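You operate a simulated robot arm through the tools that you are given. There is no shell and no other tool. Be economical: measure what you need, move in short steps, check, and stop when the job is done.

You run a simulated robot arm. Do the job below in one go: nothing can be reset, and whatever is moved stays where it is left.

JOB
Try the grey latch in the holder, then give it a green dot.
Fine: push the red clamp on, turn the latch to CLOSED and back to OPEN: the holder lamp turns green; draw the clamp back and put the pen in its well. Where these are worked on the way, their far stop is far enough and under half their travel is too little: red clamp.

The check looks at the end state, three seconds after you hand in, the way a careful person would. Anything else that was tipped, shoved, dropped, spilled or broken makes it a failure.

ROBOT AND FRAMES
A 7-joint arm with a two-finger parallel gripper, fixed in place. Base frame: the origin is at the foot of the arm, x ahead of it, y to its left, z up; the work surface is at about z = 800. Readings come in mm, degrees, newtons and seconds.
With the tool pointing down near the work surface it reaches from about 300 to 700 mm from the base axis. Its first joint turns from -66.0 to 66.0 degrees. Payload 1.57 kg.
The tool frame sits at the grasp point between the pads (the TCP): z along the fingers, y along the line on which they close. The tips reach 30 mm beyond it. The gripper opens to 110 mm. The fingers are 24 mm wide and 12 mm thick; the gripper's body (48 by 112 mm) begins 78 mm behind the TCP.
Orientation is that of the tool frame in the base frame, as a unit quaternion [x, y, z, w]. With the fingers straight down and closing along the base's y, the tool's x points along the base's -x, its y along +y and its z along -z.

CONTROLS
- The arm moves only by the tool apply_moves. Its argument "rows" is a list of rows, each an object (a shift or turn left out is 0, a gripper value left out holds the last) with "delta_pos": the shift along the tool's x, y, z in mm, a list of three; "turn": the turn, a rotation vector about the tool's x, y, z in degrees, a list of three; "jaw": the finger opening in mm, from 0 to 110. In form: [{"delta_pos": [tx, ty, tz], "turn": [ax, ay, az], "jaw": jaw}, ...]. A call has 1 to 12 rows; each row shifts and turns the commanded pose from where the row before left it, along the tool's axes as they then stand. A row lasts 0.2 s, in which the tool goes at most 50 mm and 8.6 degrees; a call with a longer step from one row to the next is refused whole, and so is a gripper value outside its range. Where a pose cannot be reached the arm comes as near as it can. A force on the tool above 50 N (or 10 N above the force at the start of the call, whichever is more), or a blocked arm, ends the call early, and 0.2 s more pass. Each finger travels about 108 mm/s and halts on what it meets, pressing with about 39 N; the grip force reading is that of the motor and also rises with nothing between the fingers. The clock runs only during rows and for 0.2 s after the last one: add rows that do not move to give the fingers time. The reply holds the time, the measured pose of the TCP, the force on the tool along the base axes, the opening and the grip force, in the units named above and with some noise, with the torque about the TCP (base axes, N m) and any sound that the robot's microphone picked up.
- Cameras (640 x 400 px; columns grow to the right, rows downward): "scene" is fixed at [157.3, -387.1, 1404.1]; the picture's right is [0.83, -0.56, 0.00], its down [-0.31, -0.47, -0.83] and it looks along [0.46, 0.69, -0.56] (base axes); focal length 320 px, centre (320, 200). "wrist" rides on the gripper at [70, 16, -141] in the tool frame; the picture's right is [-0.23, 0.97, 0.00], its down [-0.86, -0.20, -0.48] and it looks along [-0.47, -0.11, 0.88] (tool axes); focal length 222 px, centre (320, 200). There is no depth. A picture from a camera that has moved, and an enlarged one, comes with that camera's place and axes in the base frame and with its lens.
- camera(camera): a new picture of that camera. It takes no simulated time.
- close_up(camera, box): a new picture of the part [left, top, right, bottom] of that camera's present view, enlarged. It takes no simulated time.
- hand_in(): hands the job in; it is judged then, once.

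Go step by step. Nothing tells you positions but the pictures and the camera data: compare them with the known pose of the tool, close in by small moves and look again before you grip or let go. The budget is 120 turns and 76 pictures, counting those below and the enlarged ones. Unless the task says otherwise, let go and move clear before handing in, and close with one line.

The tools are called as name(argument=value, ...) on one line, values as JSON. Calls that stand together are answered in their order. apply_moves: Moves the arm, as the interface text tells. Its arguments: {"type":"object","properties":{"rows":{"type":"array","items":{"type":"object","properties":{"delta_pos":{"type":"array","items":{"type":"number"}},"turn":{"type":"array","items":{"type":"number"}},"jaw":{"type":"number"}}}}},"required":["rows"]} The other tools are called the same way: camera (camera) takes a picture; close_up (camera, box) takes an enlarged picture of a part of a camera's view; hand_in () hands the job in.

At the start:

```text
t: 0.0
tool_pos: [439.0, 122.4, 1104.6]
orientation: [0.0, 1.0, -0.001, -0.001]
wrist_force: [0.9, 0.6, 0.0]
wrist_torque: [0.0, 0.01, -0.03]
width: 109.9
grasp_force: 0.1
```

scene: 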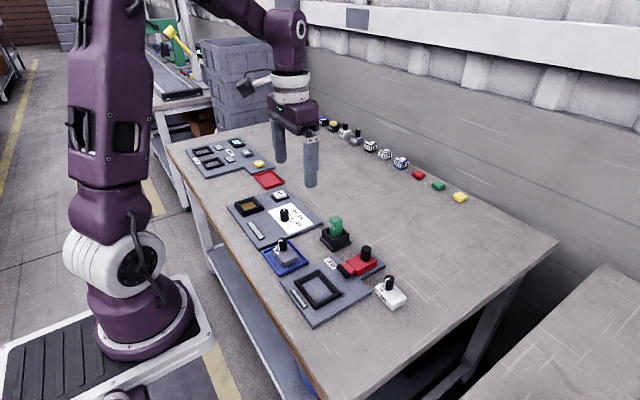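
wrist: 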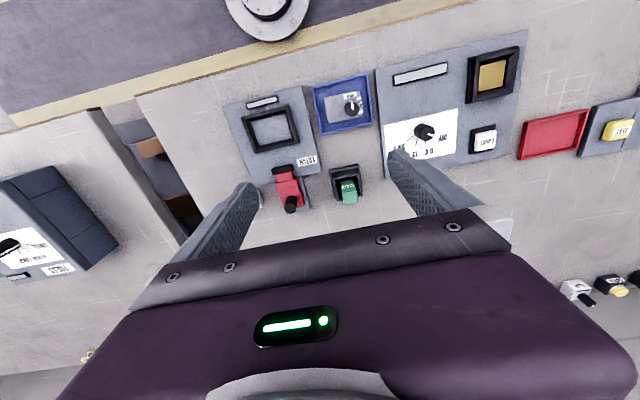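

I see a table with several panels: a holder plate with a red clamp, a blue tray with a grey knob piece, a plate with a rotary knob, and a green pen-like item in a black well. I'll look closer.

close_up(camera="scene", box=[220, 180, 420, 330])

close_up(camera="wrist", box=[220, 60, 380, 220])

close_up(camera="wrist", box=[370, 30, 640, 200])

close_up(camera="scene", box=[170, 110, 480, 220])

```text
2.67 times, centred on (320, 255) of scene
camera zoom: at [157.3, -387.1, 1404.1], right [0.83, -0.56, 0.0], down [-0.31, -0.47, -0.83], along [0.46, 0.69, -0.56], focal length 854 px, centre (320, 53)
```

zoom: 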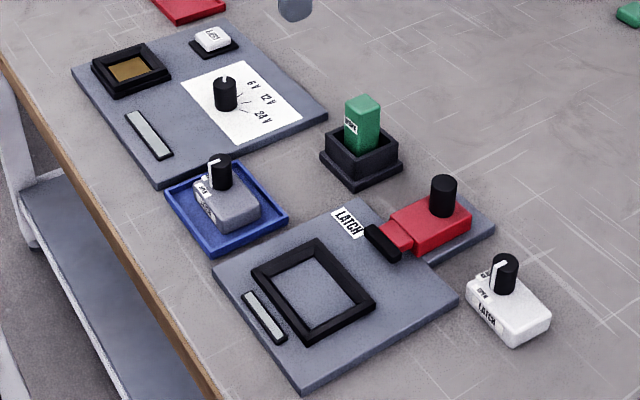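

```text
2.50 times, centred on (300, 140) of wrist
camera zoom: at [368.3, 140.6, 1246.8], right [0.23, 0.97, 0.0], down [0.86, -0.2, 0.48], along [0.47, -0.11, -0.88], focal length 555 px, centre (370, 350)
```

zoom: 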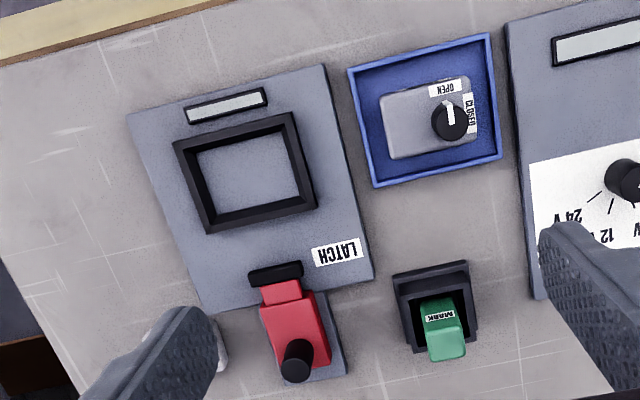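

```text
2.35 times, centred on (505, 115) of wrist
camera zoom: at [368.3, 140.6, 1246.8], right [0.23, 0.97, 0.0], down [0.86, -0.2, 0.48], along [0.47, -0.11, -0.88], focal length 523 px, centre (-115, 400)
```

zoom: 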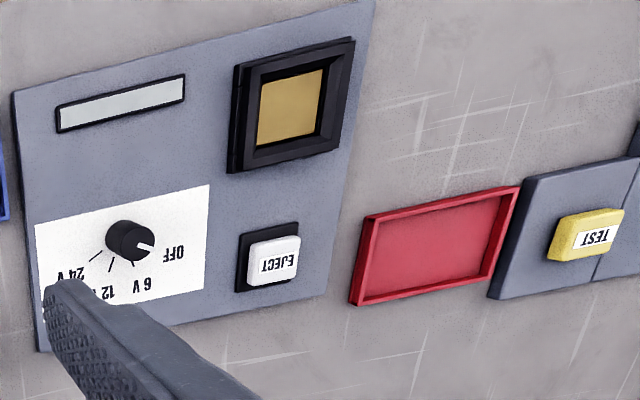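

```text
2.06 times, centred on (325, 165) of scene
camera zoom: at [157.3, -387.1, 1404.1], right [0.83, -0.56, 0.0], down [-0.31, -0.47, -0.83], along [0.46, 0.69, -0.56], focal length 661 px, centre (310, 272)
```

zoom: 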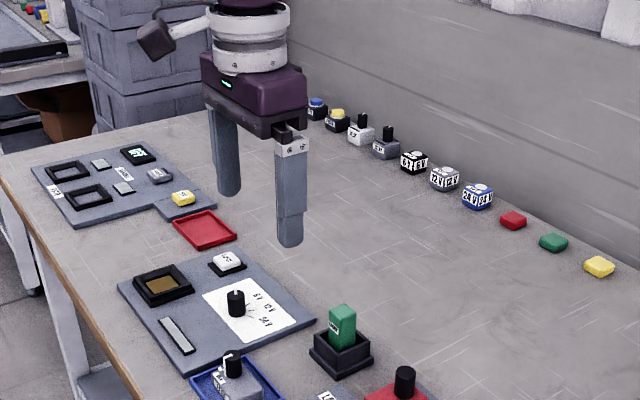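

The grey latch sits in the blue tray at about (420,175), and the LATCH holder frame is at about (428,34). I'll move the wrist camera closer to measure.

apply_moves(rows=[{"delta_pos": [24, -8, 35]}, {"delta_pos": [24, -8, 35]}, {"delta_pos": [22, -6, 35]}, {}])

camera(camera="wrist")

close_up(camera="wrist", box=[200, 40, 440, 190])

```text
t: 1.0
tool_pos: [372.0, 101.5, 1000.2]
orientation: [0.0, 1.0, -0.001, -0.001]
wrist_force: [-0.1, -0.3, 0.1]
wrist_torque: [-0.02, 0.03, 0.01]
width: 109.9
grasp_force: 0.1
```

```text
69 pictures are left
camera wrist: at [301.8, 118.2, 1142.7], right [0.23, 0.97, 0.0], down [0.86, -0.2, 0.48], along [0.47, -0.11, -0.88], focal length 222 px, centre (320, 200)
```

wrist: 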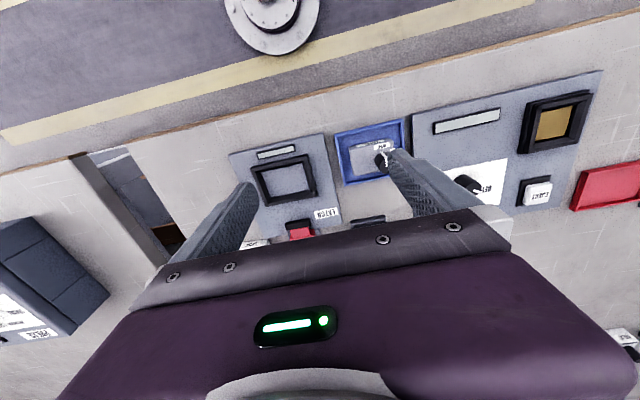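

```text
2.67 times, centred on (320, 115) of wrist
camera zoom: at [301.8, 118.2, 1142.7], right [0.23, 0.97, 0.0], down [0.86, -0.2, 0.48], along [0.47, -0.11, -0.88], focal length 592 px, centre (320, 427)
```

zoom: 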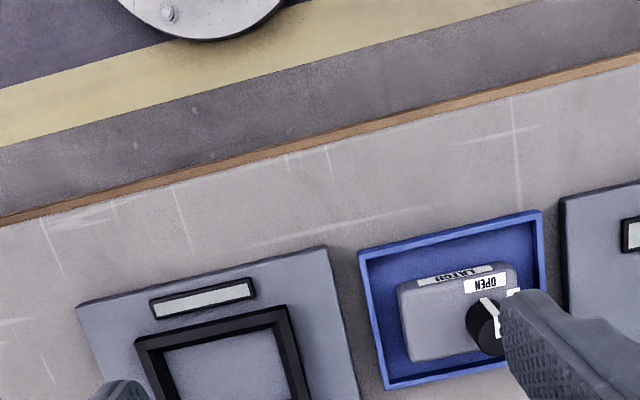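

The plates are aligned with the base axes, and the tray centre is about (420,171). I'll go lower over the latch to measure it.

apply_moves(rows=[{"delta_pos": [-9.3, 23.5, 33]}, {"delta_pos": [-9.3, 23.5, 33]}, {"delta_pos": [-9.4, 23.5, 34]}, {}])

close_up(camera="wrist", box=[240, 100, 400, 200])

camera(camera="wrist")

```text
t: 2.0
tool_pos: [399.2, 170.2, 898.2]
orientation: [0.001, 1.0, 0.0, 0.0]
wrist_force: [0.8, 0.2, 0.1]
wrist_torque: [0.01, 0.0, 0.01]
width: 110.1
grasp_force: 0.1
```

```text
4.00 times, centred on (320, 150) of wrist
camera zoom: at [329.3, 187.9, 1040.3], right [0.23, 0.97, 0.0], down [0.85, -0.2, 0.48], along [0.47, -0.11, -0.88], focal length 888 px, centre (320, 400)
```

zoom: 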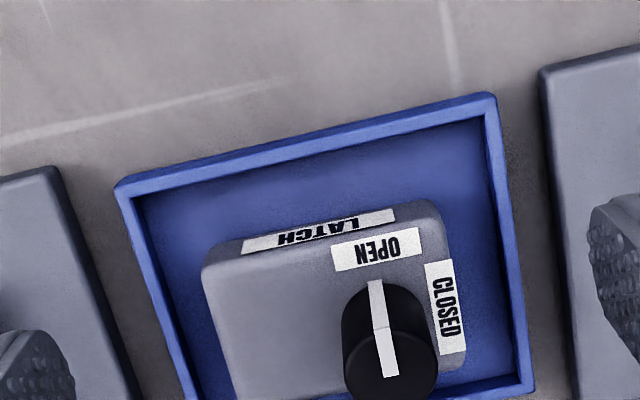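

```text
66 pictures are left
camera wrist: at [329.3, 187.9, 1040.3], right [0.23, 0.97, 0.0], down [0.85, -0.2, 0.48], along [0.47, -0.11, -0.88], focal length 222 px, centre (320, 200)
```

wrist: 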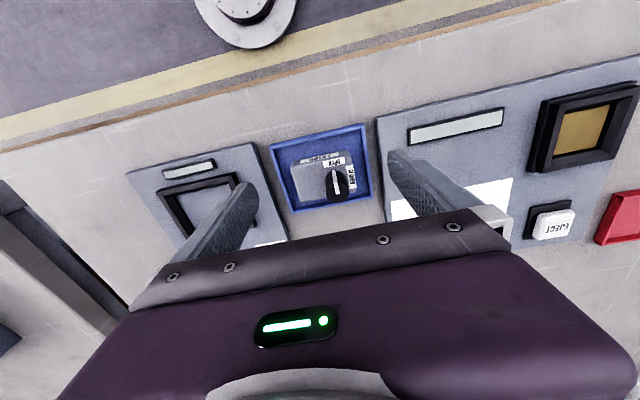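

Let me see the whole tray from here.

close_up(camera="wrist", box=[250, 120, 394, 210])

close_up(camera="scene", box=[260, 230, 320, 275])

```text
4.44 times, centred on (322, 165) of wrist
camera zoom: at [329.3, 187.9, 1040.3], right [0.23, 0.97, 0.0], down [0.85, -0.2, 0.48], along [0.47, -0.11, -0.88], focal length 987 px, centre (311, 356)
```

zoom: 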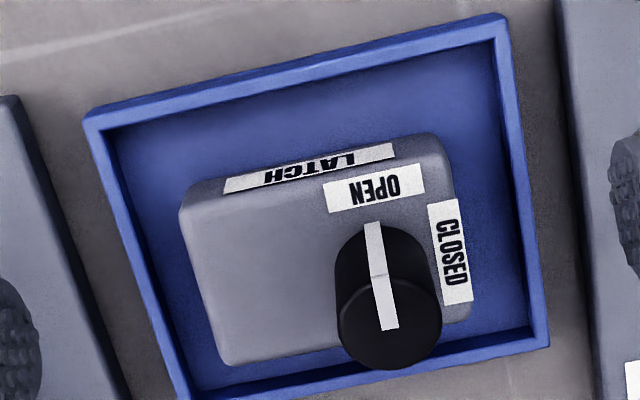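

```text
8.89 times, centred on (290, 252) of scene
camera zoom: at [157.3, -387.0, 1404.1], right [0.83, -0.56, 0.0], down [-0.31, -0.47, -0.83], along [0.46, 0.69, -0.56], focal length 2848 px, centre (587, -267)
```

zoom: 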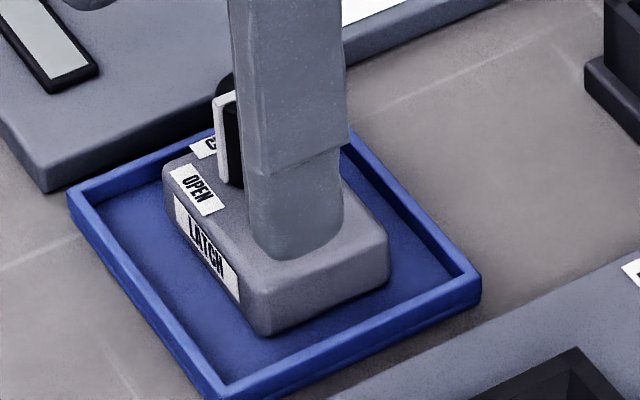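

The latch block spans roughly x 397–442, y 140–200 with its top near z 825. I'll narrow the jaw and hover over it.

apply_moves(rows=[{"delta_pos": [-21, 0, 0], "jaw": 80}, {"delta_pos": [0, 0, 35]}, {}, {}])

close_up(camera="scene", box=[240, 200, 340, 280])

close_up(camera="wrist", box=[220, 100, 420, 225])

```text
t: 3.0
tool_pos: [419.9, 171.4, 863.8]
orientation: [0.0, 1.0, 0.0, 0.0]
wrist_force: [1.5, -0.5, -0.8]
wrist_torque: [0.02, 0.02, -0.02]
width: 79.7
grasp_force: 0.1
```

```text
5.00 times, centred on (290, 240) of scene
camera zoom: at [157.3, -387.1, 1404.1], right [0.83, -0.56, 0.0], down [-0.31, -0.47, -0.83], along [0.46, 0.69, -0.56], focal length 1602 px, centre (470, 0)
```

zoom: 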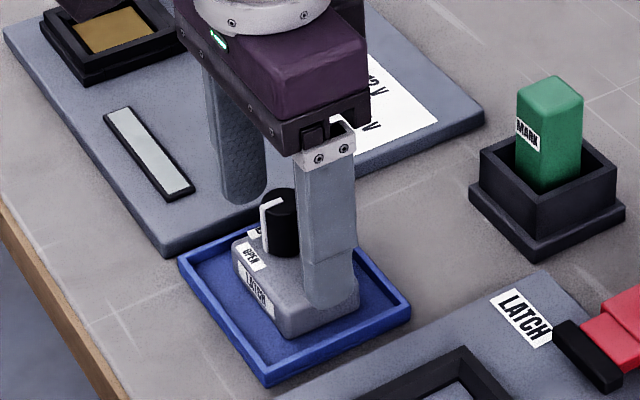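

```text
3.20 times, centred on (320, 162) of wrist
camera zoom: at [349.4, 190.3, 1006.3], right [0.23, 0.97, 0.0], down [0.86, -0.2, 0.48], along [0.47, -0.11, -0.88], focal length 711 px, centre (320, 320)
```

zoom: 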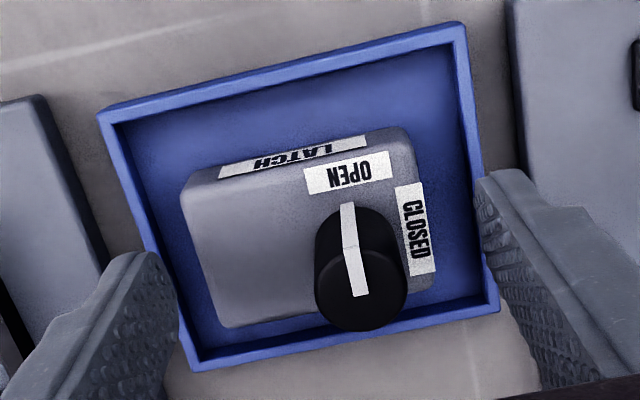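

The jaws are aligned around the latch. I'll descend and close.

apply_moves(rows=[{"delta_pos": [0, 1, 10]}, {"delta_pos": [0, 0, 10]}, {}, {"jaw": 66}, {}, {"jaw": 52}, {}, {}])

close_up(camera="scene", box=[240, 200, 340, 280])

```text
t: 4.8
tool_pos: [417.3, 174.1, 843.4]
orientation: [0.0, 1.0, 0.0, 0.0]
wrist_force: [0.7, 0.0, 0.4]
wrist_torque: [-0.01, -0.04, 0.0]
width: 63.2
grasp_force: 39.2
```

```text
5.00 times, centred on (290, 240) of scene
camera zoom: at [157.3, -387.0, 1404.1], right [0.83, -0.56, 0.0], down [-0.31, -0.47, -0.83], along [0.46, 0.69, -0.56], focal length 1602 px, centre (470, 0)
```

zoom: 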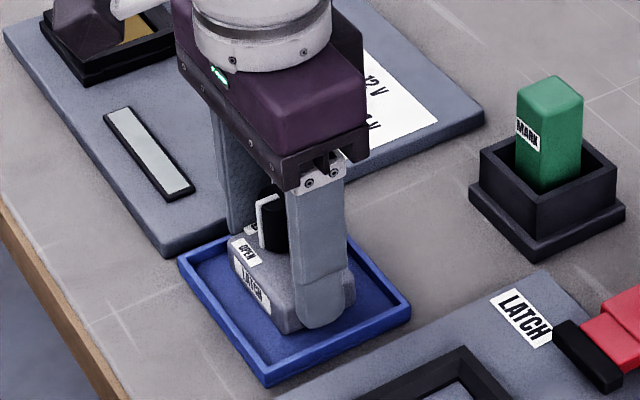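

Gripped at 63 mm. I'll lift and move over toward the holder.

apply_moves(rows=[{"delta_pos": [0, 0, -20]}, {"delta_pos": [0, 0, -35]}, {"delta_pos": [0, 0, -35]}, {"delta_pos": [0, -40, 0]}, {"delta_pos": [0, -40, 0]}, {"delta_pos": [0, -30, 0]}, {}])

camera(camera="wrist")

close_up(camera="scene", box=[240, 180, 420, 320])

```text
t: 6.4
tool_pos: [417.7, 64.5, 933.3]
orientation: [0.0, 1.0, -0.001, 0.0]
wrist_force: [0.1, 0.3, -1.3]
wrist_torque: [0.02, 0.03, 0.0]
width: 63.1
grasp_force: 39.4
```

```text
60 pictures are left
camera wrist: at [348.1, 82.8, 1074.5], right [0.23, 0.97, 0.0], down [0.86, -0.2, 0.48], along [0.47, -0.11, -0.88], focal length 222 px, centre (320, 200)
```

wrist: 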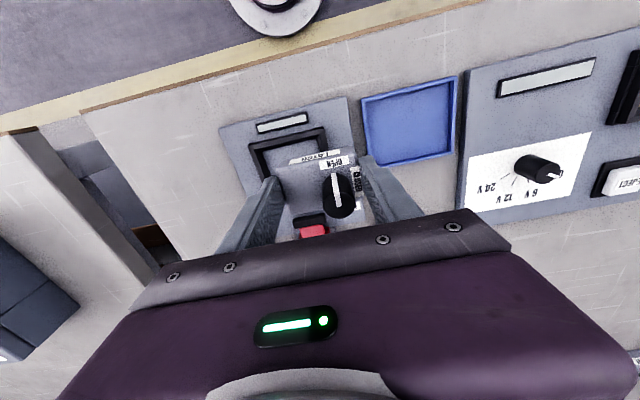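

```text
2.86 times, centred on (330, 250) of scene
camera zoom: at [157.3, -387.1, 1404.1], right [0.83, -0.56, 0.0], down [-0.31, -0.47, -0.83], along [0.46, 0.69, -0.56], focal length 915 px, centre (291, 57)
```

zoom: 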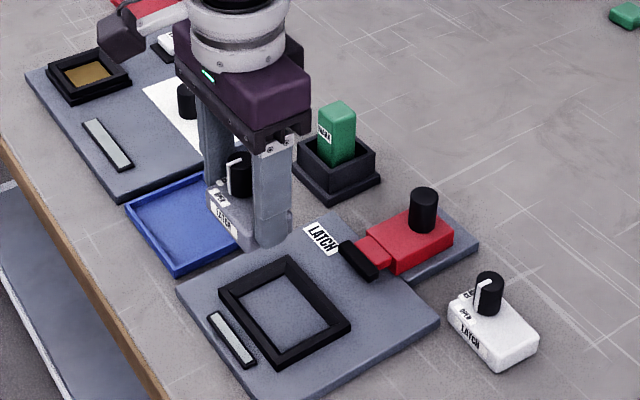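

I'll move ahead a bit so the empty holder frame is unobstructed in the wrist view, to measure it precisely.

apply_moves(rows=[{"delta_pos": [-35, -10, 0]}, {"delta_pos": [-35, -10, 0]}, {"delta_pos": [0, -10, 0]}, {}])

close_up(camera="wrist", box=[240, 50, 400, 150])

close_up(camera="scene", box=[280, 240, 390, 322])

```text
t: 7.4
tool_pos: [486.5, 32.5, 934.2]
orientation: [0.0, 1.0, 0.0, 0.0]
wrist_force: [-0.6, -0.9, -1.8]
wrist_torque: [-0.02, -0.01, 0.01]
width: 63.1
grasp_force: 39.2
```

```text
4.00 times, centred on (320, 100) of wrist
camera zoom: at [416.8, 50.2, 1076.8], right [0.23, 0.97, 0.0], down [0.86, -0.2, 0.48], along [0.47, -0.11, -0.88], focal length 888 px, centre (320, 600)
```

zoom: 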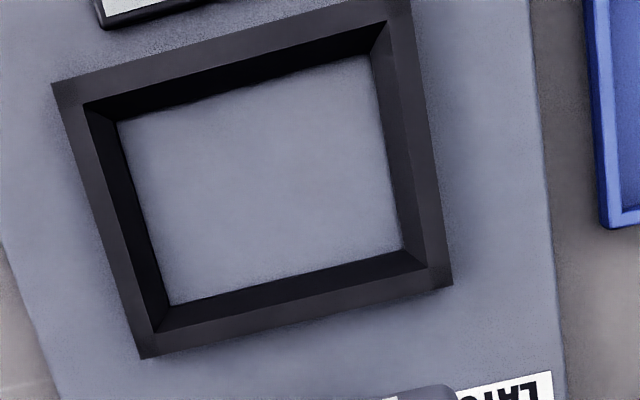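

```text
4.88 times, centred on (335, 281) of scene
camera zoom: at [157.3, -387.1, 1404.1], right [0.83, -0.56, 0.0], down [-0.31, -0.47, -0.83], along [0.46, 0.69, -0.56], focal length 1563 px, centre (247, -195)
```

zoom: 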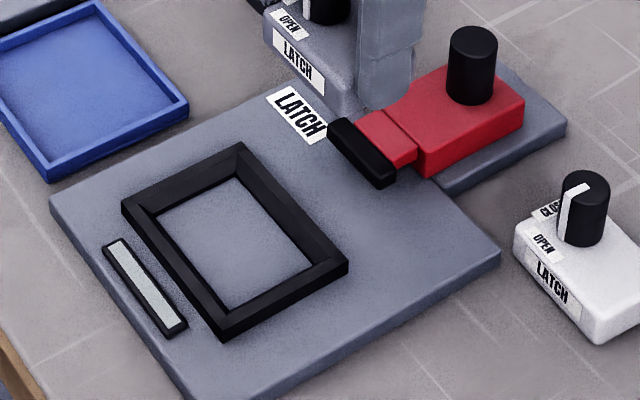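

The frame is a funnel; its floor opening is about 67×48 mm. Let me calibrate using the held latch's own appearance in the wrist view.

close_up(camera="wrist", box=[240, 130, 400, 230])

```text
4.00 times, centred on (320, 180) of wrist
camera zoom: at [416.8, 50.2, 1076.8], right [0.23, 0.97, 0.0], down [0.86, -0.2, 0.48], along [0.47, -0.11, -0.88], focal length 888 px, centre (320, 280)
```

zoom: 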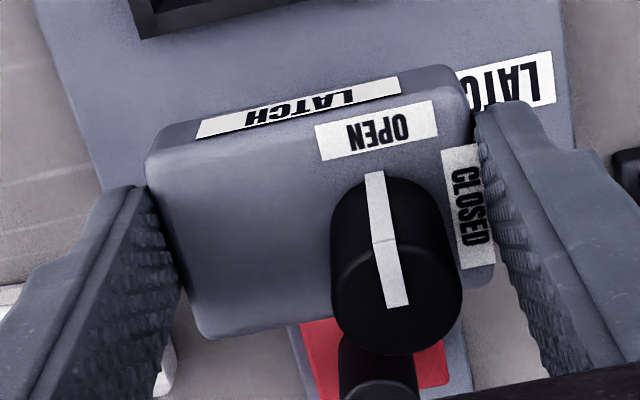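

Latch centre sits about 3.5 mm ahead of the TCP; the frame centre is about 56 mm behind it. I'll shift over the frame and lower to just above it.

apply_moves(rows=[{"delta_pos": [30, -1, 0]}, {"delta_pos": [30, -1, 0]}, {"delta_pos": [0, 0, 30]}, {"delta_pos": [0, 0, 20]}, {}, {}])

close_up(camera="wrist", box=[240, 110, 400, 210])

close_up(camera="scene", box=[280, 240, 390, 322])

```text
t: 8.8
tool_pos: [428.3, 29.7, 884.7]
orientation: [0.0, 1.0, 0.0, 0.0]
wrist_force: [-0.4, 0.3, -1.4]
wrist_torque: [0.02, -0.04, 0.01]
width: 63.1
grasp_force: 38.5
```

```text
4.00 times, centred on (320, 160) of wrist
camera zoom: at [357.0, 47.4, 1026.9], right [0.23, 0.97, 0.0], down [0.86, -0.2, 0.48], along [0.47, -0.11, -0.88], focal length 888 px, centre (320, 360)
```

zoom: 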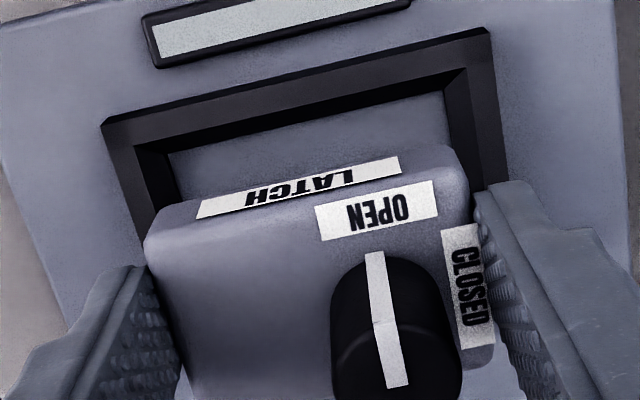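

```text
4.88 times, centred on (335, 281) of scene
camera zoom: at [157.3, -387.1, 1404.1], right [0.83, -0.56, 0.0], down [-0.31, -0.47, -0.83], along [0.46, 0.69, -0.56], focal length 1563 px, centre (247, -195)
```

zoom: 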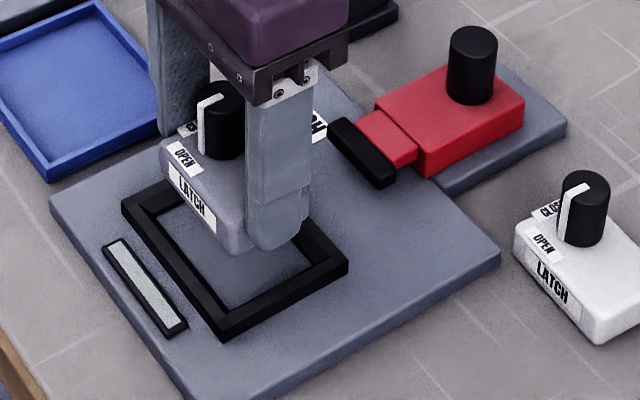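

Nearly centred; a 1 mm nudge forward and lower to just over the frame.

apply_moves(rows=[{"delta_pos": [-1, 0.5, 0]}, {"delta_pos": [0, 0, 10]}, {"delta_pos": [0, 0, 8]}, {}, {}])

close_up(camera="wrist", box=[240, 110, 400, 210])

close_up(camera="scene", box=[290, 250, 360, 302])

```text
t: 10.0
tool_pos: [427.4, 31.6, 867.4]
orientation: [0.0, 1.0, 0.0, 0.0]
wrist_force: [0.5, -0.5, -1.4]
wrist_torque: [0.02, 0.0, -0.02]
width: 63.3
grasp_force: 38.5
```

```text
4.00 times, centred on (320, 160) of wrist
camera zoom: at [358.0, 48.2, 1010.4], right [0.23, 0.97, 0.0], down [0.86, -0.2, 0.48], along [0.47, -0.11, -0.88], focal length 888 px, centre (320, 360)
```

zoom: 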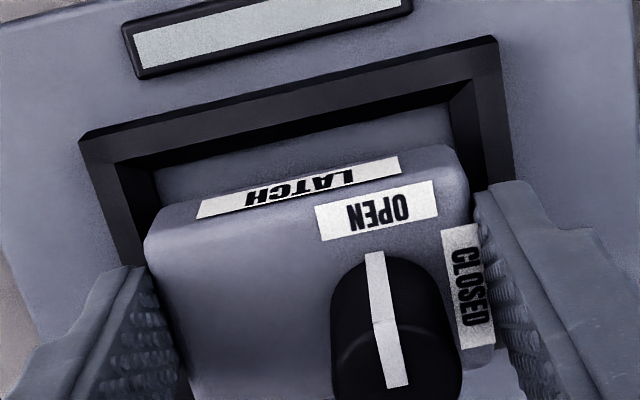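

```text
7.69 times, centred on (325, 276) of scene
camera zoom: at [157.3, -387.1, 1404.1], right [0.83, -0.56, 0.0], down [-0.31, -0.47, -0.83], along [0.46, 0.69, -0.56], focal length 2464 px, centre (282, -385)
```

zoom: 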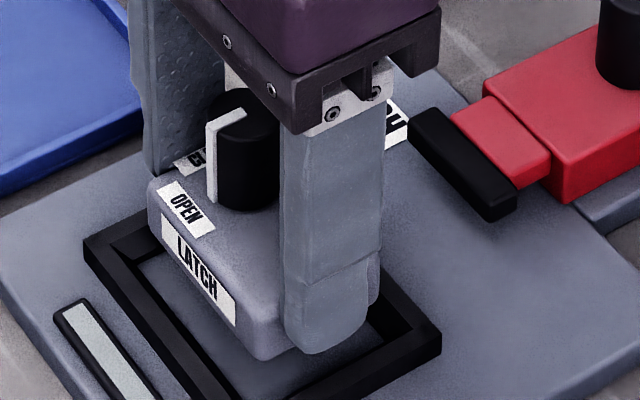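

Centred well. I'll lower gently into the frame, watching the force.

apply_moves(rows=[{"delta_pos": [0, 0, 4]}, {"delta_pos": [0, 0, 4]}, {"delta_pos": [0, 0, 3]}, {}, {}])

close_up(camera="scene", box=[290, 250, 360, 302])

```text
t: 11.2
tool_pos: [428.3, 29.1, 855.5]
orientation: [0.0, 1.0, 0.0, 0.0]
wrist_force: [0.0, -0.5, -1.2]
wrist_torque: [-0.01, 0.0, 0.01]
width: 63.2
grasp_force: 39.1
```

```text
7.69 times, centred on (325, 276) of scene
camera zoom: at [157.3, -387.1, 1404.1], right [0.83, -0.56, 0.0], down [-0.31, -0.47, -0.83], along [0.46, 0.69, -0.56], focal length 2464 px, centre (282, -385)
```

zoom: 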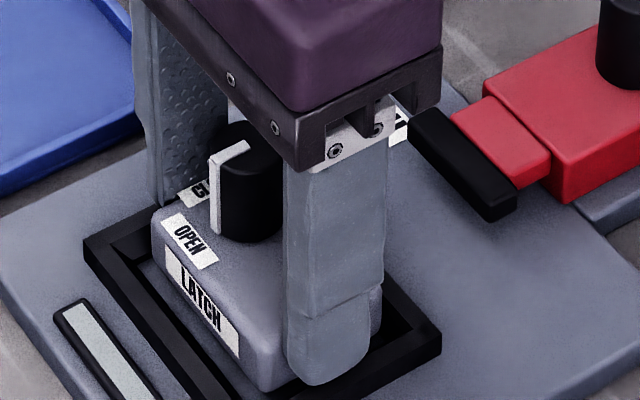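

apply_moves(rows=[{"delta_pos": [0, 0, 2]}, {"delta_pos": [0, 0, 2]}, {}, {}])

close_up(camera="wrist", box=[240, 110, 400, 210])

```text
t: 12.2
tool_pos: [428.5, 30.4, 851.7]
orientation: [0.0, 1.0, -0.001, 0.0]
wrist_force: [0.6, 1.1, 3.2]
wrist_torque: [-0.03, 0.0, -0.03]
width: 63.2
grasp_force: 39.3
```

```text
4.00 times, centred on (320, 160) of wrist
camera zoom: at [358.1, 46.9, 993.7], right [0.23, 0.97, 0.0], down [0.85, -0.2, 0.48], along [0.47, -0.11, -0.88], focal length 888 px, centre (320, 360)
```

zoom: 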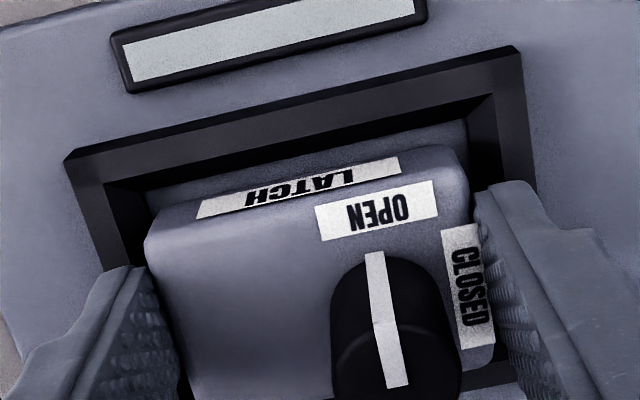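

Light contact force: the latch has seated or the tips touch the rim. I'll release slightly and lift away.

apply_moves(rows=[{"jaw": 68}, {}, {"delta_pos": [0, 0, -10], "jaw": 72}, {"delta_pos": [0, 0, -25]}, {"delta_pos": [0, 0, -30]}, {}])

close_up(camera="wrist", box=[240, 110, 400, 210])

close_up(camera="scene", box=[280, 240, 390, 322])

```text
t: 13.6
tool_pos: [425.7, 30.7, 917.2]
orientation: [-0.001, 1.0, 0.0, 0.0]
wrist_force: [-0.7, -0.2, -0.2]
wrist_torque: [-0.02, -0.03, 0.01]
width: 72.3
grasp_force: 0.1
```

```text
4.00 times, centred on (320, 160) of wrist
camera zoom: at [356.7, 49.1, 1059.9], right [0.23, 0.97, 0.0], down [0.86, -0.2, 0.48], along [0.47, -0.11, -0.88], focal length 888 px, centre (320, 360)
```

zoom: 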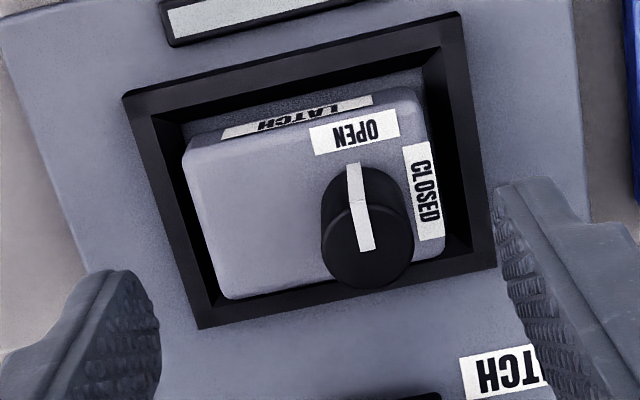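

```text
4.88 times, centred on (335, 281) of scene
camera zoom: at [157.3, -387.1, 1404.1], right [0.83, -0.56, 0.0], down [-0.31, -0.47, -0.83], along [0.46, 0.69, -0.56], focal length 1563 px, centre (247, -195)
```

zoom: 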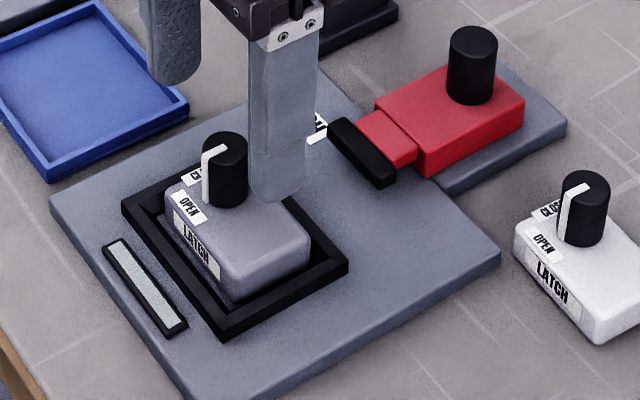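

The latch is seated in the frame. Next the red clamp; I'll move the wrist camera over it to measure its handle.

apply_moves(rows=[{"delta_pos": [-30, 0, -25]}, {"delta_pos": [-40, 0, -15]}, {"delta_pos": [-50, 0, 0]}, {}, {}])

close_up(camera="wrist", box=[220, 80, 420, 205])

close_up(camera="scene", box=[300, 210, 420, 300])

```text
t: 14.8
tool_pos: [546.5, 32.2, 957.3]
orientation: [0.0, 1.0, 0.0, 0.001]
wrist_force: [-0.6, 0.2, -0.2]
wrist_torque: [0.01, -0.02, 0.0]
width: 72.2
grasp_force: 0.1
```

```text
3.20 times, centred on (320, 142) of wrist
camera zoom: at [475.0, 49.6, 1100.4], right [0.23, 0.97, 0.0], down [0.86, -0.2, 0.48], along [0.47, -0.11, -0.88], focal length 711 px, centre (320, 384)
```

zoom: 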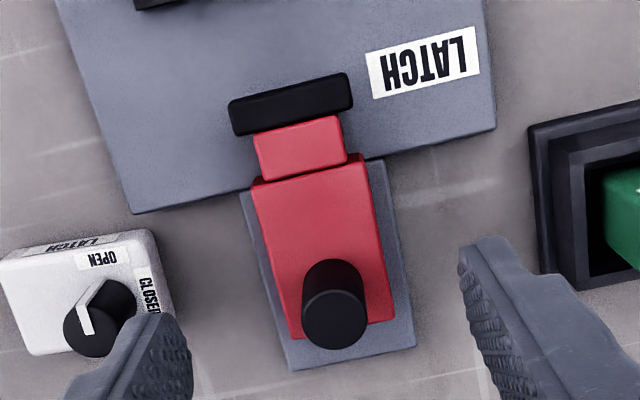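

```text
4.44 times, centred on (360, 255) of scene
camera zoom: at [157.3, -387.1, 1404.1], right [0.83, -0.56, 0.0], down [-0.31, -0.47, -0.83], along [0.46, 0.69, -0.56], focal length 1424 px, centre (142, -44)
```

zoom: 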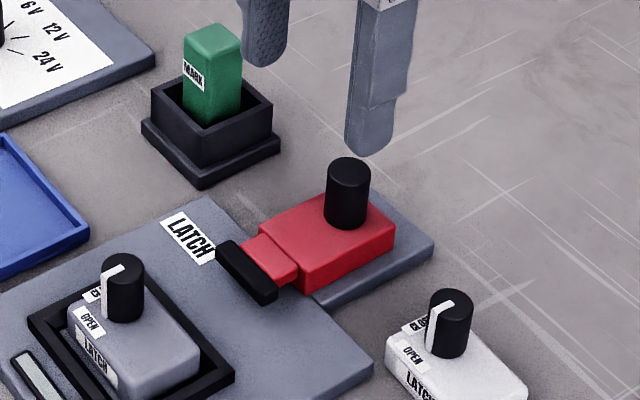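

The handle is about 28.6 mm ahead of the TCP and 2.5 mm to the right. I'll move above it with the jaw at 45 and descend partway.

apply_moves(rows=[{"delta_pos": [-28.6, -2.5, 0], "jaw": 45}, {"delta_pos": [0, 0, 35]}, {}, {}])

close_up(camera="wrist", box=[220, 100, 420, 225])

close_up(camera="scene", box=[300, 210, 420, 300])

```text
t: 15.8
tool_pos: [575.1, 29.5, 921.0]
orientation: [0.0, 1.0, 0.0, 0.0]
wrist_force: [0.5, -0.8, -0.5]
wrist_torque: [0.03, -0.03, 0.01]
width: 44.9
grasp_force: 0.2
```

```text
3.20 times, centred on (320, 162) of wrist
camera zoom: at [505.1, 46.9, 1064.4], right [0.23, 0.97, 0.0], down [0.86, -0.2, 0.48], along [0.47, -0.11, -0.88], focal length 711 px, centre (320, 320)
```

zoom: 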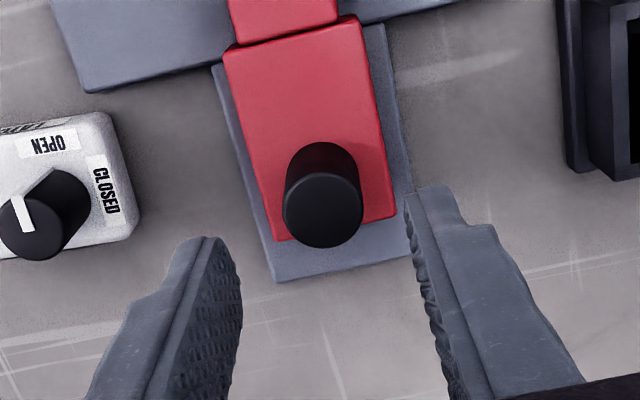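

```text
4.44 times, centred on (360, 255) of scene
camera zoom: at [157.3, -387.1, 1404.1], right [0.83, -0.56, 0.0], down [-0.31, -0.47, -0.83], along [0.46, 0.69, -0.56], focal length 1424 px, centre (142, -44)
```

zoom: 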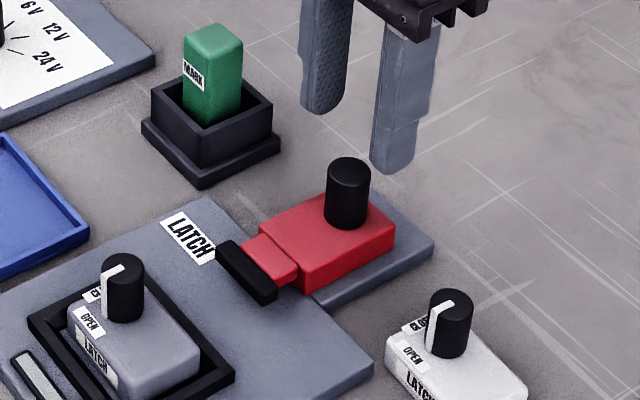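

The handle is directly below the TCP. Descend and grip it.

apply_moves(rows=[{"delta_pos": [-1, 0, 30]}, {"delta_pos": [0, 0, 18]}, {}, {"jaw": 30}, {"jaw": 10}, {}, {}])

close_up(camera="scene", box=[300, 210, 420, 300])

```text
t: 17.4
tool_pos: [578.8, 29.3, 874.5]
orientation: [0.0, 1.0, 0.002, 0.0]
wrist_force: [-0.3, 34.6, -5.0]
wrist_torque: [0.3, -0.17, -0.15]
width: 23.1
grasp_force: 35.8
```

```text
4.44 times, centred on (360, 255) of scene
camera zoom: at [157.4, -386.2, 1404.3], right [0.83, -0.56, 0.0], down [-0.31, -0.47, -0.82], along [0.46, 0.69, -0.57], focal length 1424 px, centre (142, -44)
```

zoom: 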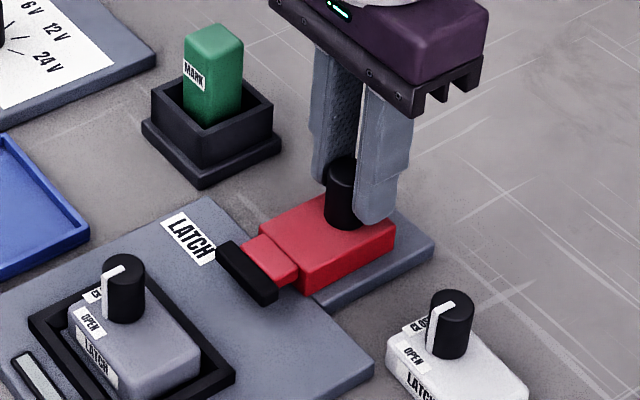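

Sideways force of 35 N shows I'm off-centre to the right; nudge the tool +y to relax it.

apply_moves(rows=[{"delta_pos": [0, 0.7, 0]}, {}])

```text
t: 18.0
tool_pos: [578.2, 29.6, 875.0]
orientation: [-0.001, 1.0, 0.002, 0.0]
wrist_force: [0.9, 31.0, -2.4]
wrist_torque: [0.28, -0.13, -0.1]
width: 23.3
grasp_force: 34.8
```

apply_moves(rows=[{"delta_pos": [0, 2, 0]}, {}, {}])

```text
t: 18.8
tool_pos: [578.2, 29.5, 874.3]
orientation: [0.0, 1.0, 0.0, 0.0]
wrist_force: [-3.9, 18.8, 11.1]
wrist_torque: [0.87, 0.32, -0.05]
width: 23.5
grasp_force: 35.3
```

apply_moves(rows=[{"delta_pos": [0, 1.5, 0]}, {}, {}])

close_up(camera="wrist", box=[220, 120, 420, 245])

```text
t: 19.6
tool_pos: [578.1, 30.4, 874.6]
orientation: [0.001, 1.0, -0.001, 0.0]
wrist_force: [-3.7, -1.3, 5.2]
wrist_torque: [0.37, 0.03, -0.01]
width: 23.2
grasp_force: 36.0
```

```text
3.20 times, centred on (320, 182) of wrist
camera zoom: at [508.5, 48.3, 1017.3], right [0.23, 0.97, 0.0], down [0.86, -0.2, 0.48], along [0.47, -0.11, -0.88], focal length 711 px, centre (320, 256)
```

zoom: 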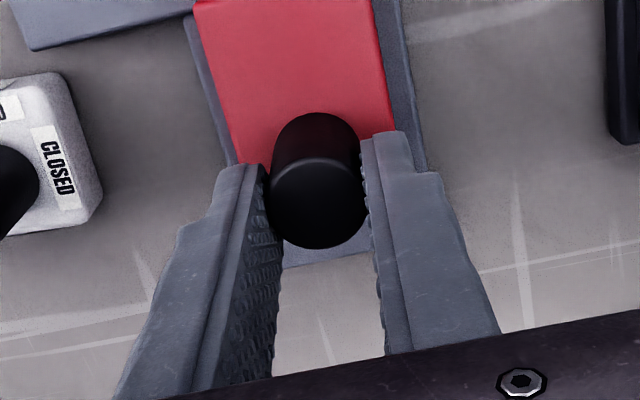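

Forces are relaxed now. I'll push the clamp along −x in small steps and watch.

apply_moves(rows=[{"delta_pos": [3, 0, 0]}, {"delta_pos": [4, 0, 0]}, {"delta_pos": [4, 0, 0]}, {"delta_pos": [4, 0, 0]}, {}])

close_up(camera="scene", box=[300, 210, 420, 300])

```text
t: 20.9
tool_pos: [563.5, 29.1, 875.3]
orientation: [0.001, 1.0, -0.001, 0.003]
wrist_force: [-0.1, -2.1, 5.3]
wrist_torque: [0.39, 0.17, 0.04]
width: 23.5
grasp_force: 35.6
stopped in row 5: the force on the tool passed its limit at 51 N (the readings are from after the stop); the commanded pose is now the measured one
```

```text
4.44 times, centred on (360, 255) of scene
camera zoom: at [157.2, -387.1, 1404.1], right [0.83, -0.56, 0.0], down [-0.31, -0.47, -0.83], along [0.46, 0.69, -0.56], focal length 1424 px, centre (142, -44)
```

zoom: 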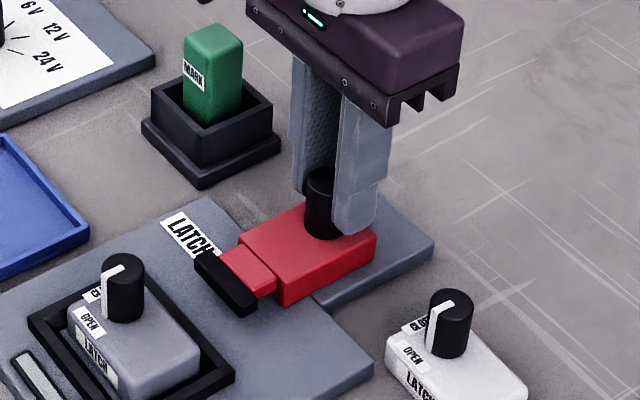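

It slid about 14 mm, then the force tripped. I'll try continuing more slowly to see if that's the stop.

apply_moves(rows=[{"delta_pos": [2, 0, 0]}, {"delta_pos": [2, 0, 0]}, {"delta_pos": [2, 0, 0]}, {"delta_pos": [2, 0, 0]}])

```text
t: 21.9
tool_pos: [555.5, 29.8, 874.4]
orientation: [0.0, 1.0, -0.001, 0.003]
wrist_force: [0.5, -6.0, 5.8]
wrist_torque: [0.3, -0.03, 0.04]
width: 23.3
grasp_force: 35.5
```

apply_moves(rows=[{"delta_pos": [2, 0, 0]}, {"delta_pos": [2, 0, 0]}, {"delta_pos": [2, 0, 0]}, {"delta_pos": [2, 0, 0]}, {"delta_pos": [2, 0, 0]}, {"delta_pos": [2, 0, 0]}, {"delta_pos": [2, 0, 0]}, {"delta_pos": [2, 0, 0]}, {"delta_pos": [2, 0, 0]}, {"delta_pos": [2, 0, 0]}])

close_up(camera="scene", box=[280, 220, 400, 310])

```text
t: 24.1
tool_pos: [534.4, 29.6, 874.9]
orientation: [0.001, 1.0, -0.001, 0.002]
wrist_force: [0.0, -0.5, 45.4]
wrist_torque: [0.34, -0.08, -0.08]
width: 23.3
grasp_force: 35.5
```

```text
4.44 times, centred on (340, 265) of scene
camera zoom: at [156.5, -387.1, 1404.2], right [0.83, -0.56, 0.0], down [-0.31, -0.47, -0.83], along [0.46, 0.69, -0.56], focal length 1424 px, centre (231, -89)
```

zoom: 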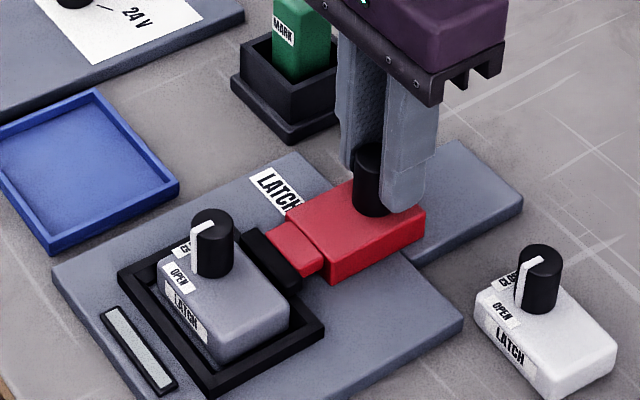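

The pad is now at the latch's far edge, but an upward force of 45 N appeared. I'll wait a moment to read it again.

apply_moves(rows=[{}])

close_up(camera="wrist", box=[220, 80, 420, 205])

```text
t: 24.5
tool_pos: [535.1, 30.0, 875.0]
orientation: [0.0, 1.0, -0.001, 0.003]
wrist_force: [-2.9, 0.9, 43.6]
wrist_torque: [0.37, 0.14, -0.07]
width: 23.2
grasp_force: 35.3
```

```text
3.20 times, centred on (320, 142) of wrist
camera zoom: at [464.4, 48.2, 1016.6], right [0.23, 0.97, 0.0], down [0.85, -0.2, 0.48], along [0.47, -0.11, -0.88], focal length 711 px, centre (320, 384)
```

zoom: 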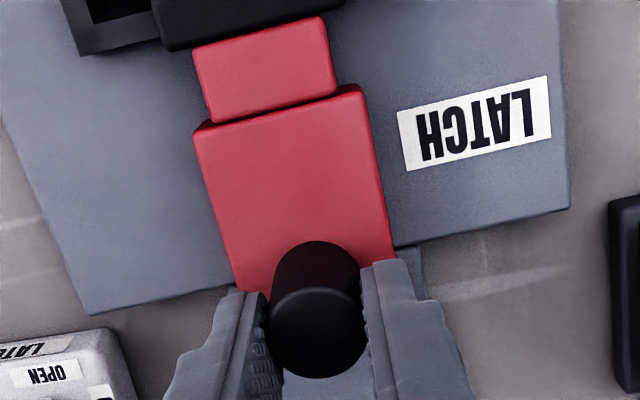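

apply_moves(rows=[{"delta_pos": [0, 0, -1]}, {}])

```text
t: 25.1
tool_pos: [534.2, 29.2, 874.1]
orientation: [0.001, 1.0, -0.002, 0.001]
wrist_force: [-1.7, -7.9, 10.9]
wrist_torque: [0.25, -0.52, -0.07]
width: 23.4
grasp_force: 35.2
```

Relieved. Continue pushing gently.

apply_moves(rows=[{"delta_pos": [0, 0, -0.3]}, {"delta_pos": [2, 0, 0]}, {"delta_pos": [2, 0, 0]}, {"delta_pos": [2, 0, 0]}, {}])

close_up(camera="scene", box=[280, 220, 400, 310])

```text
t: 26.3
tool_pos: [532.9, 29.4, 874.8]
orientation: [0.0, 1.0, -0.001, 0.006]
wrist_force: [9.8, -3.9, -16.5]
wrist_torque: [0.43, -0.74, 0.06]
width: 23.4
grasp_force: 35.9
stopped in row 5: the force on the tool passed its limit at 51 N (the readings are from after the stop); the commanded pose is now the measured one
```

```text
4.44 times, centred on (340, 265) of scene
camera zoom: at [157.8, -387.1, 1404.0], right [0.83, -0.56, 0.0], down [-0.31, -0.47, -0.83], along [0.46, 0.69, -0.56], focal length 1424 px, centre (231, -89)
```

zoom: 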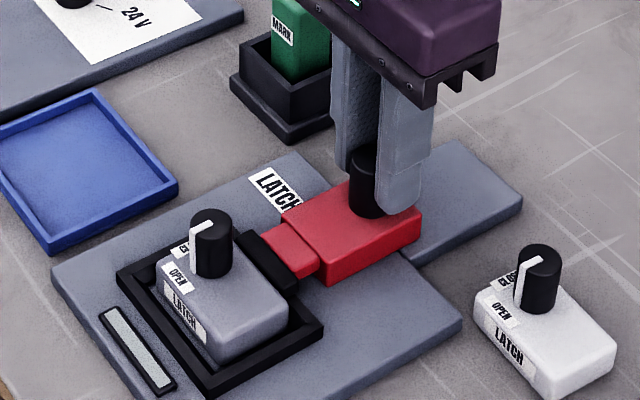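

The clamp reached its stop against the latch (about 45 mm of travel). I'll release and rise clear, then look.

apply_moves(rows=[{"jaw": 40}, {}, {"delta_pos": [0, 0, -20]}, {"delta_pos": [0, 0, -30]}, {"delta_pos": [20, 0, -20]}, {"delta_pos": [30, 0, 0]}, {"delta_pos": [30, 0, 0]}, {}])

close_up(camera="wrist", box=[220, 80, 420, 205])

close_up(camera="scene", box=[280, 220, 400, 310])

```text
t: 28.1
tool_pos: [448.3, 33.5, 943.9]
orientation: [0.001, 1.0, 0.0, 0.006]
wrist_force: [-0.3, -0.7, -0.7]
wrist_torque: [0.0, 0.0, -0.03]
width: 40.0
grasp_force: 0.1
```

```text
3.20 times, centred on (320, 142) of wrist
camera zoom: at [377.1, 50.1, 1085.0], right [0.23, 0.97, 0.0], down [0.85, -0.2, 0.49], along [0.48, -0.11, -0.87], focal length 711 px, centre (320, 384)
```

zoom: 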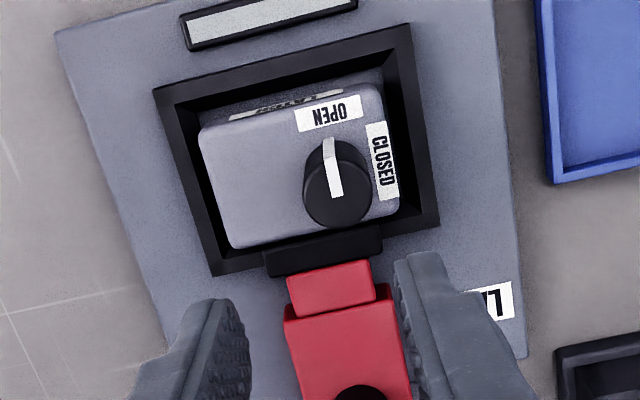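

```text
4.44 times, centred on (340, 265) of scene
camera zoom: at [157.3, -387.1, 1404.1], right [0.83, -0.56, 0.0], down [-0.31, -0.47, -0.83], along [0.46, 0.69, -0.56], focal length 1424 px, centre (231, -89)
```

zoom: 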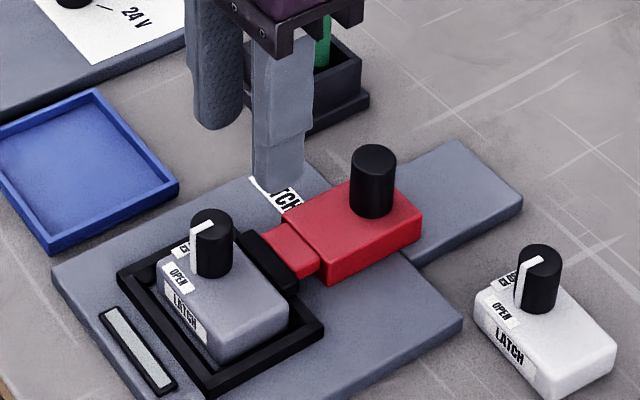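

The clamp is seated. I'll correct the slight tilt and move over the latch knob.

apply_moves(rows=[{"turn": [0, 0.7, 0]}, {"delta_pos": [14, 9, 0]}, {"delta_pos": [0, 0, 30]}, {}, {}])

close_up(camera="wrist", box=[220, 100, 420, 225])

close_up(camera="scene", box=[280, 230, 370, 297])

```text
t: 29.3
tool_pos: [435.3, 38.2, 912.3]
orientation: [0.001, 1.0, -0.001, 0.0]
wrist_force: [0.0, 0.2, 0.9]
wrist_torque: [0.02, -0.02, 0.0]
width: 40.3
grasp_force: 0.0
```

```text
3.20 times, centred on (320, 162) of wrist
camera zoom: at [365.0, 56.9, 1055.3], right [0.23, 0.97, 0.0], down [0.86, -0.2, 0.48], along [0.47, -0.11, -0.88], focal length 711 px, centre (320, 320)
```

zoom: 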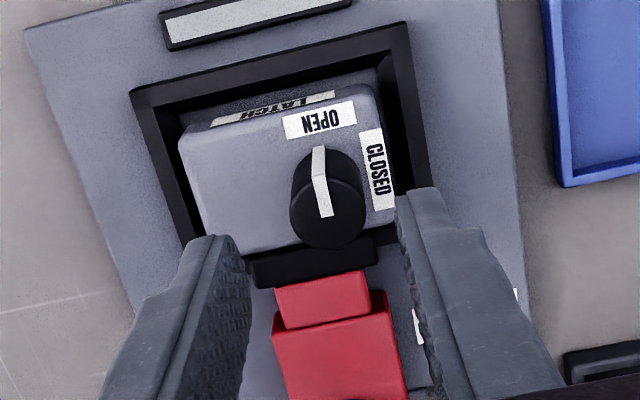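

```text
5.97 times, centred on (325, 264) of scene
camera zoom: at [157.3, -387.1, 1404.1], right [0.83, -0.56, 0.0], down [-0.31, -0.47, -0.83], along [0.46, 0.69, -0.56], focal length 1912 px, centre (290, -179)
```

zoom: 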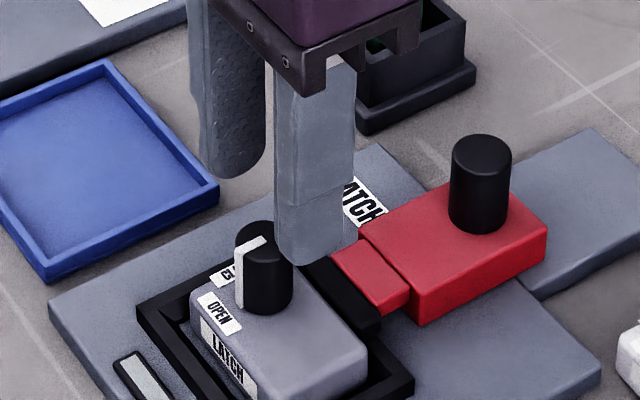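

Knob is nearly centred under the TCP, top near z≈858. Descend and grip.

apply_moves(rows=[{"delta_pos": [-0.7, 1, 22]}, {"delta_pos": [0, 0, 19]}, {}, {"jaw": 28}, {"jaw": 23}, {}])

close_up(camera="wrist", box=[220, 100, 420, 225])

close_up(camera="scene", box=[280, 230, 370, 297])

```text
t: 30.7
tool_pos: [435.3, 41.3, 870.5]
orientation: [-0.001, 1.0, -0.001, 0.0]
wrist_force: [0.7, -0.2, -0.6]
wrist_torque: [0.0, 0.01, 0.01]
width: 22.7
grasp_force: 0.0
```

```text
3.20 times, centred on (320, 162) of wrist
camera zoom: at [365.9, 59.2, 1012.7], right [0.23, 0.97, 0.0], down [0.86, -0.2, 0.48], along [0.47, -0.11, -0.88], focal length 711 px, centre (320, 320)
```

zoom: 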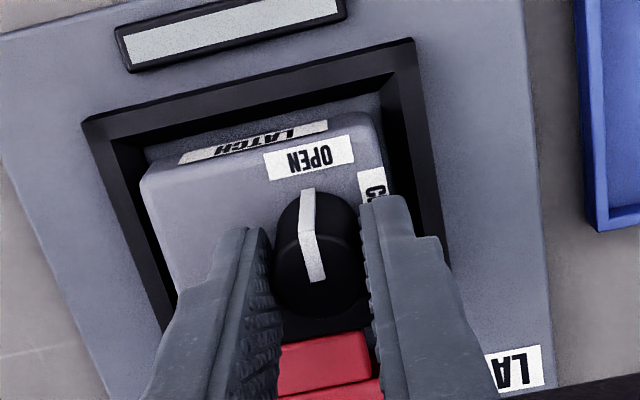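

```text
5.97 times, centred on (325, 264) of scene
camera zoom: at [157.3, -387.1, 1404.1], right [0.83, -0.56, 0.0], down [-0.31, -0.47, -0.83], along [0.46, 0.69, -0.56], focal length 1912 px, centre (290, -179)
```

zoom: 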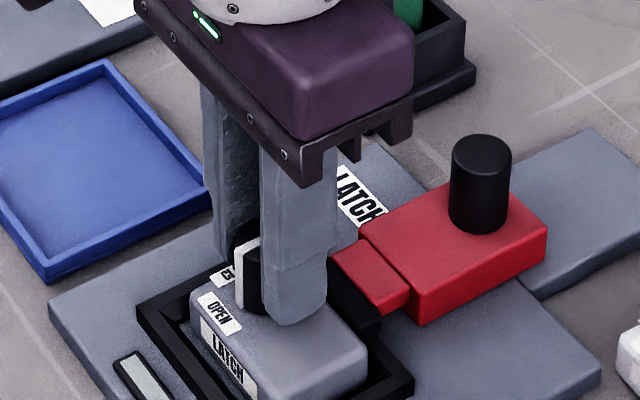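

Not yet in contact; small centring shift, then close to grip.

apply_moves(rows=[{"delta_pos": [0.8, -0.5, 0]}, {"jaw": 18}, {"jaw": 10}, {}, {}])

```text
t: 31.9
tool_pos: [435.9, 41.1, 871.4]
orientation: [0.0, 1.0, -0.001, 0.0]
wrist_force: [0.4, 0.8, 3.1]
wrist_torque: [0.16, 0.01, 0.0]
width: 20.4
grasp_force: 33.9
```

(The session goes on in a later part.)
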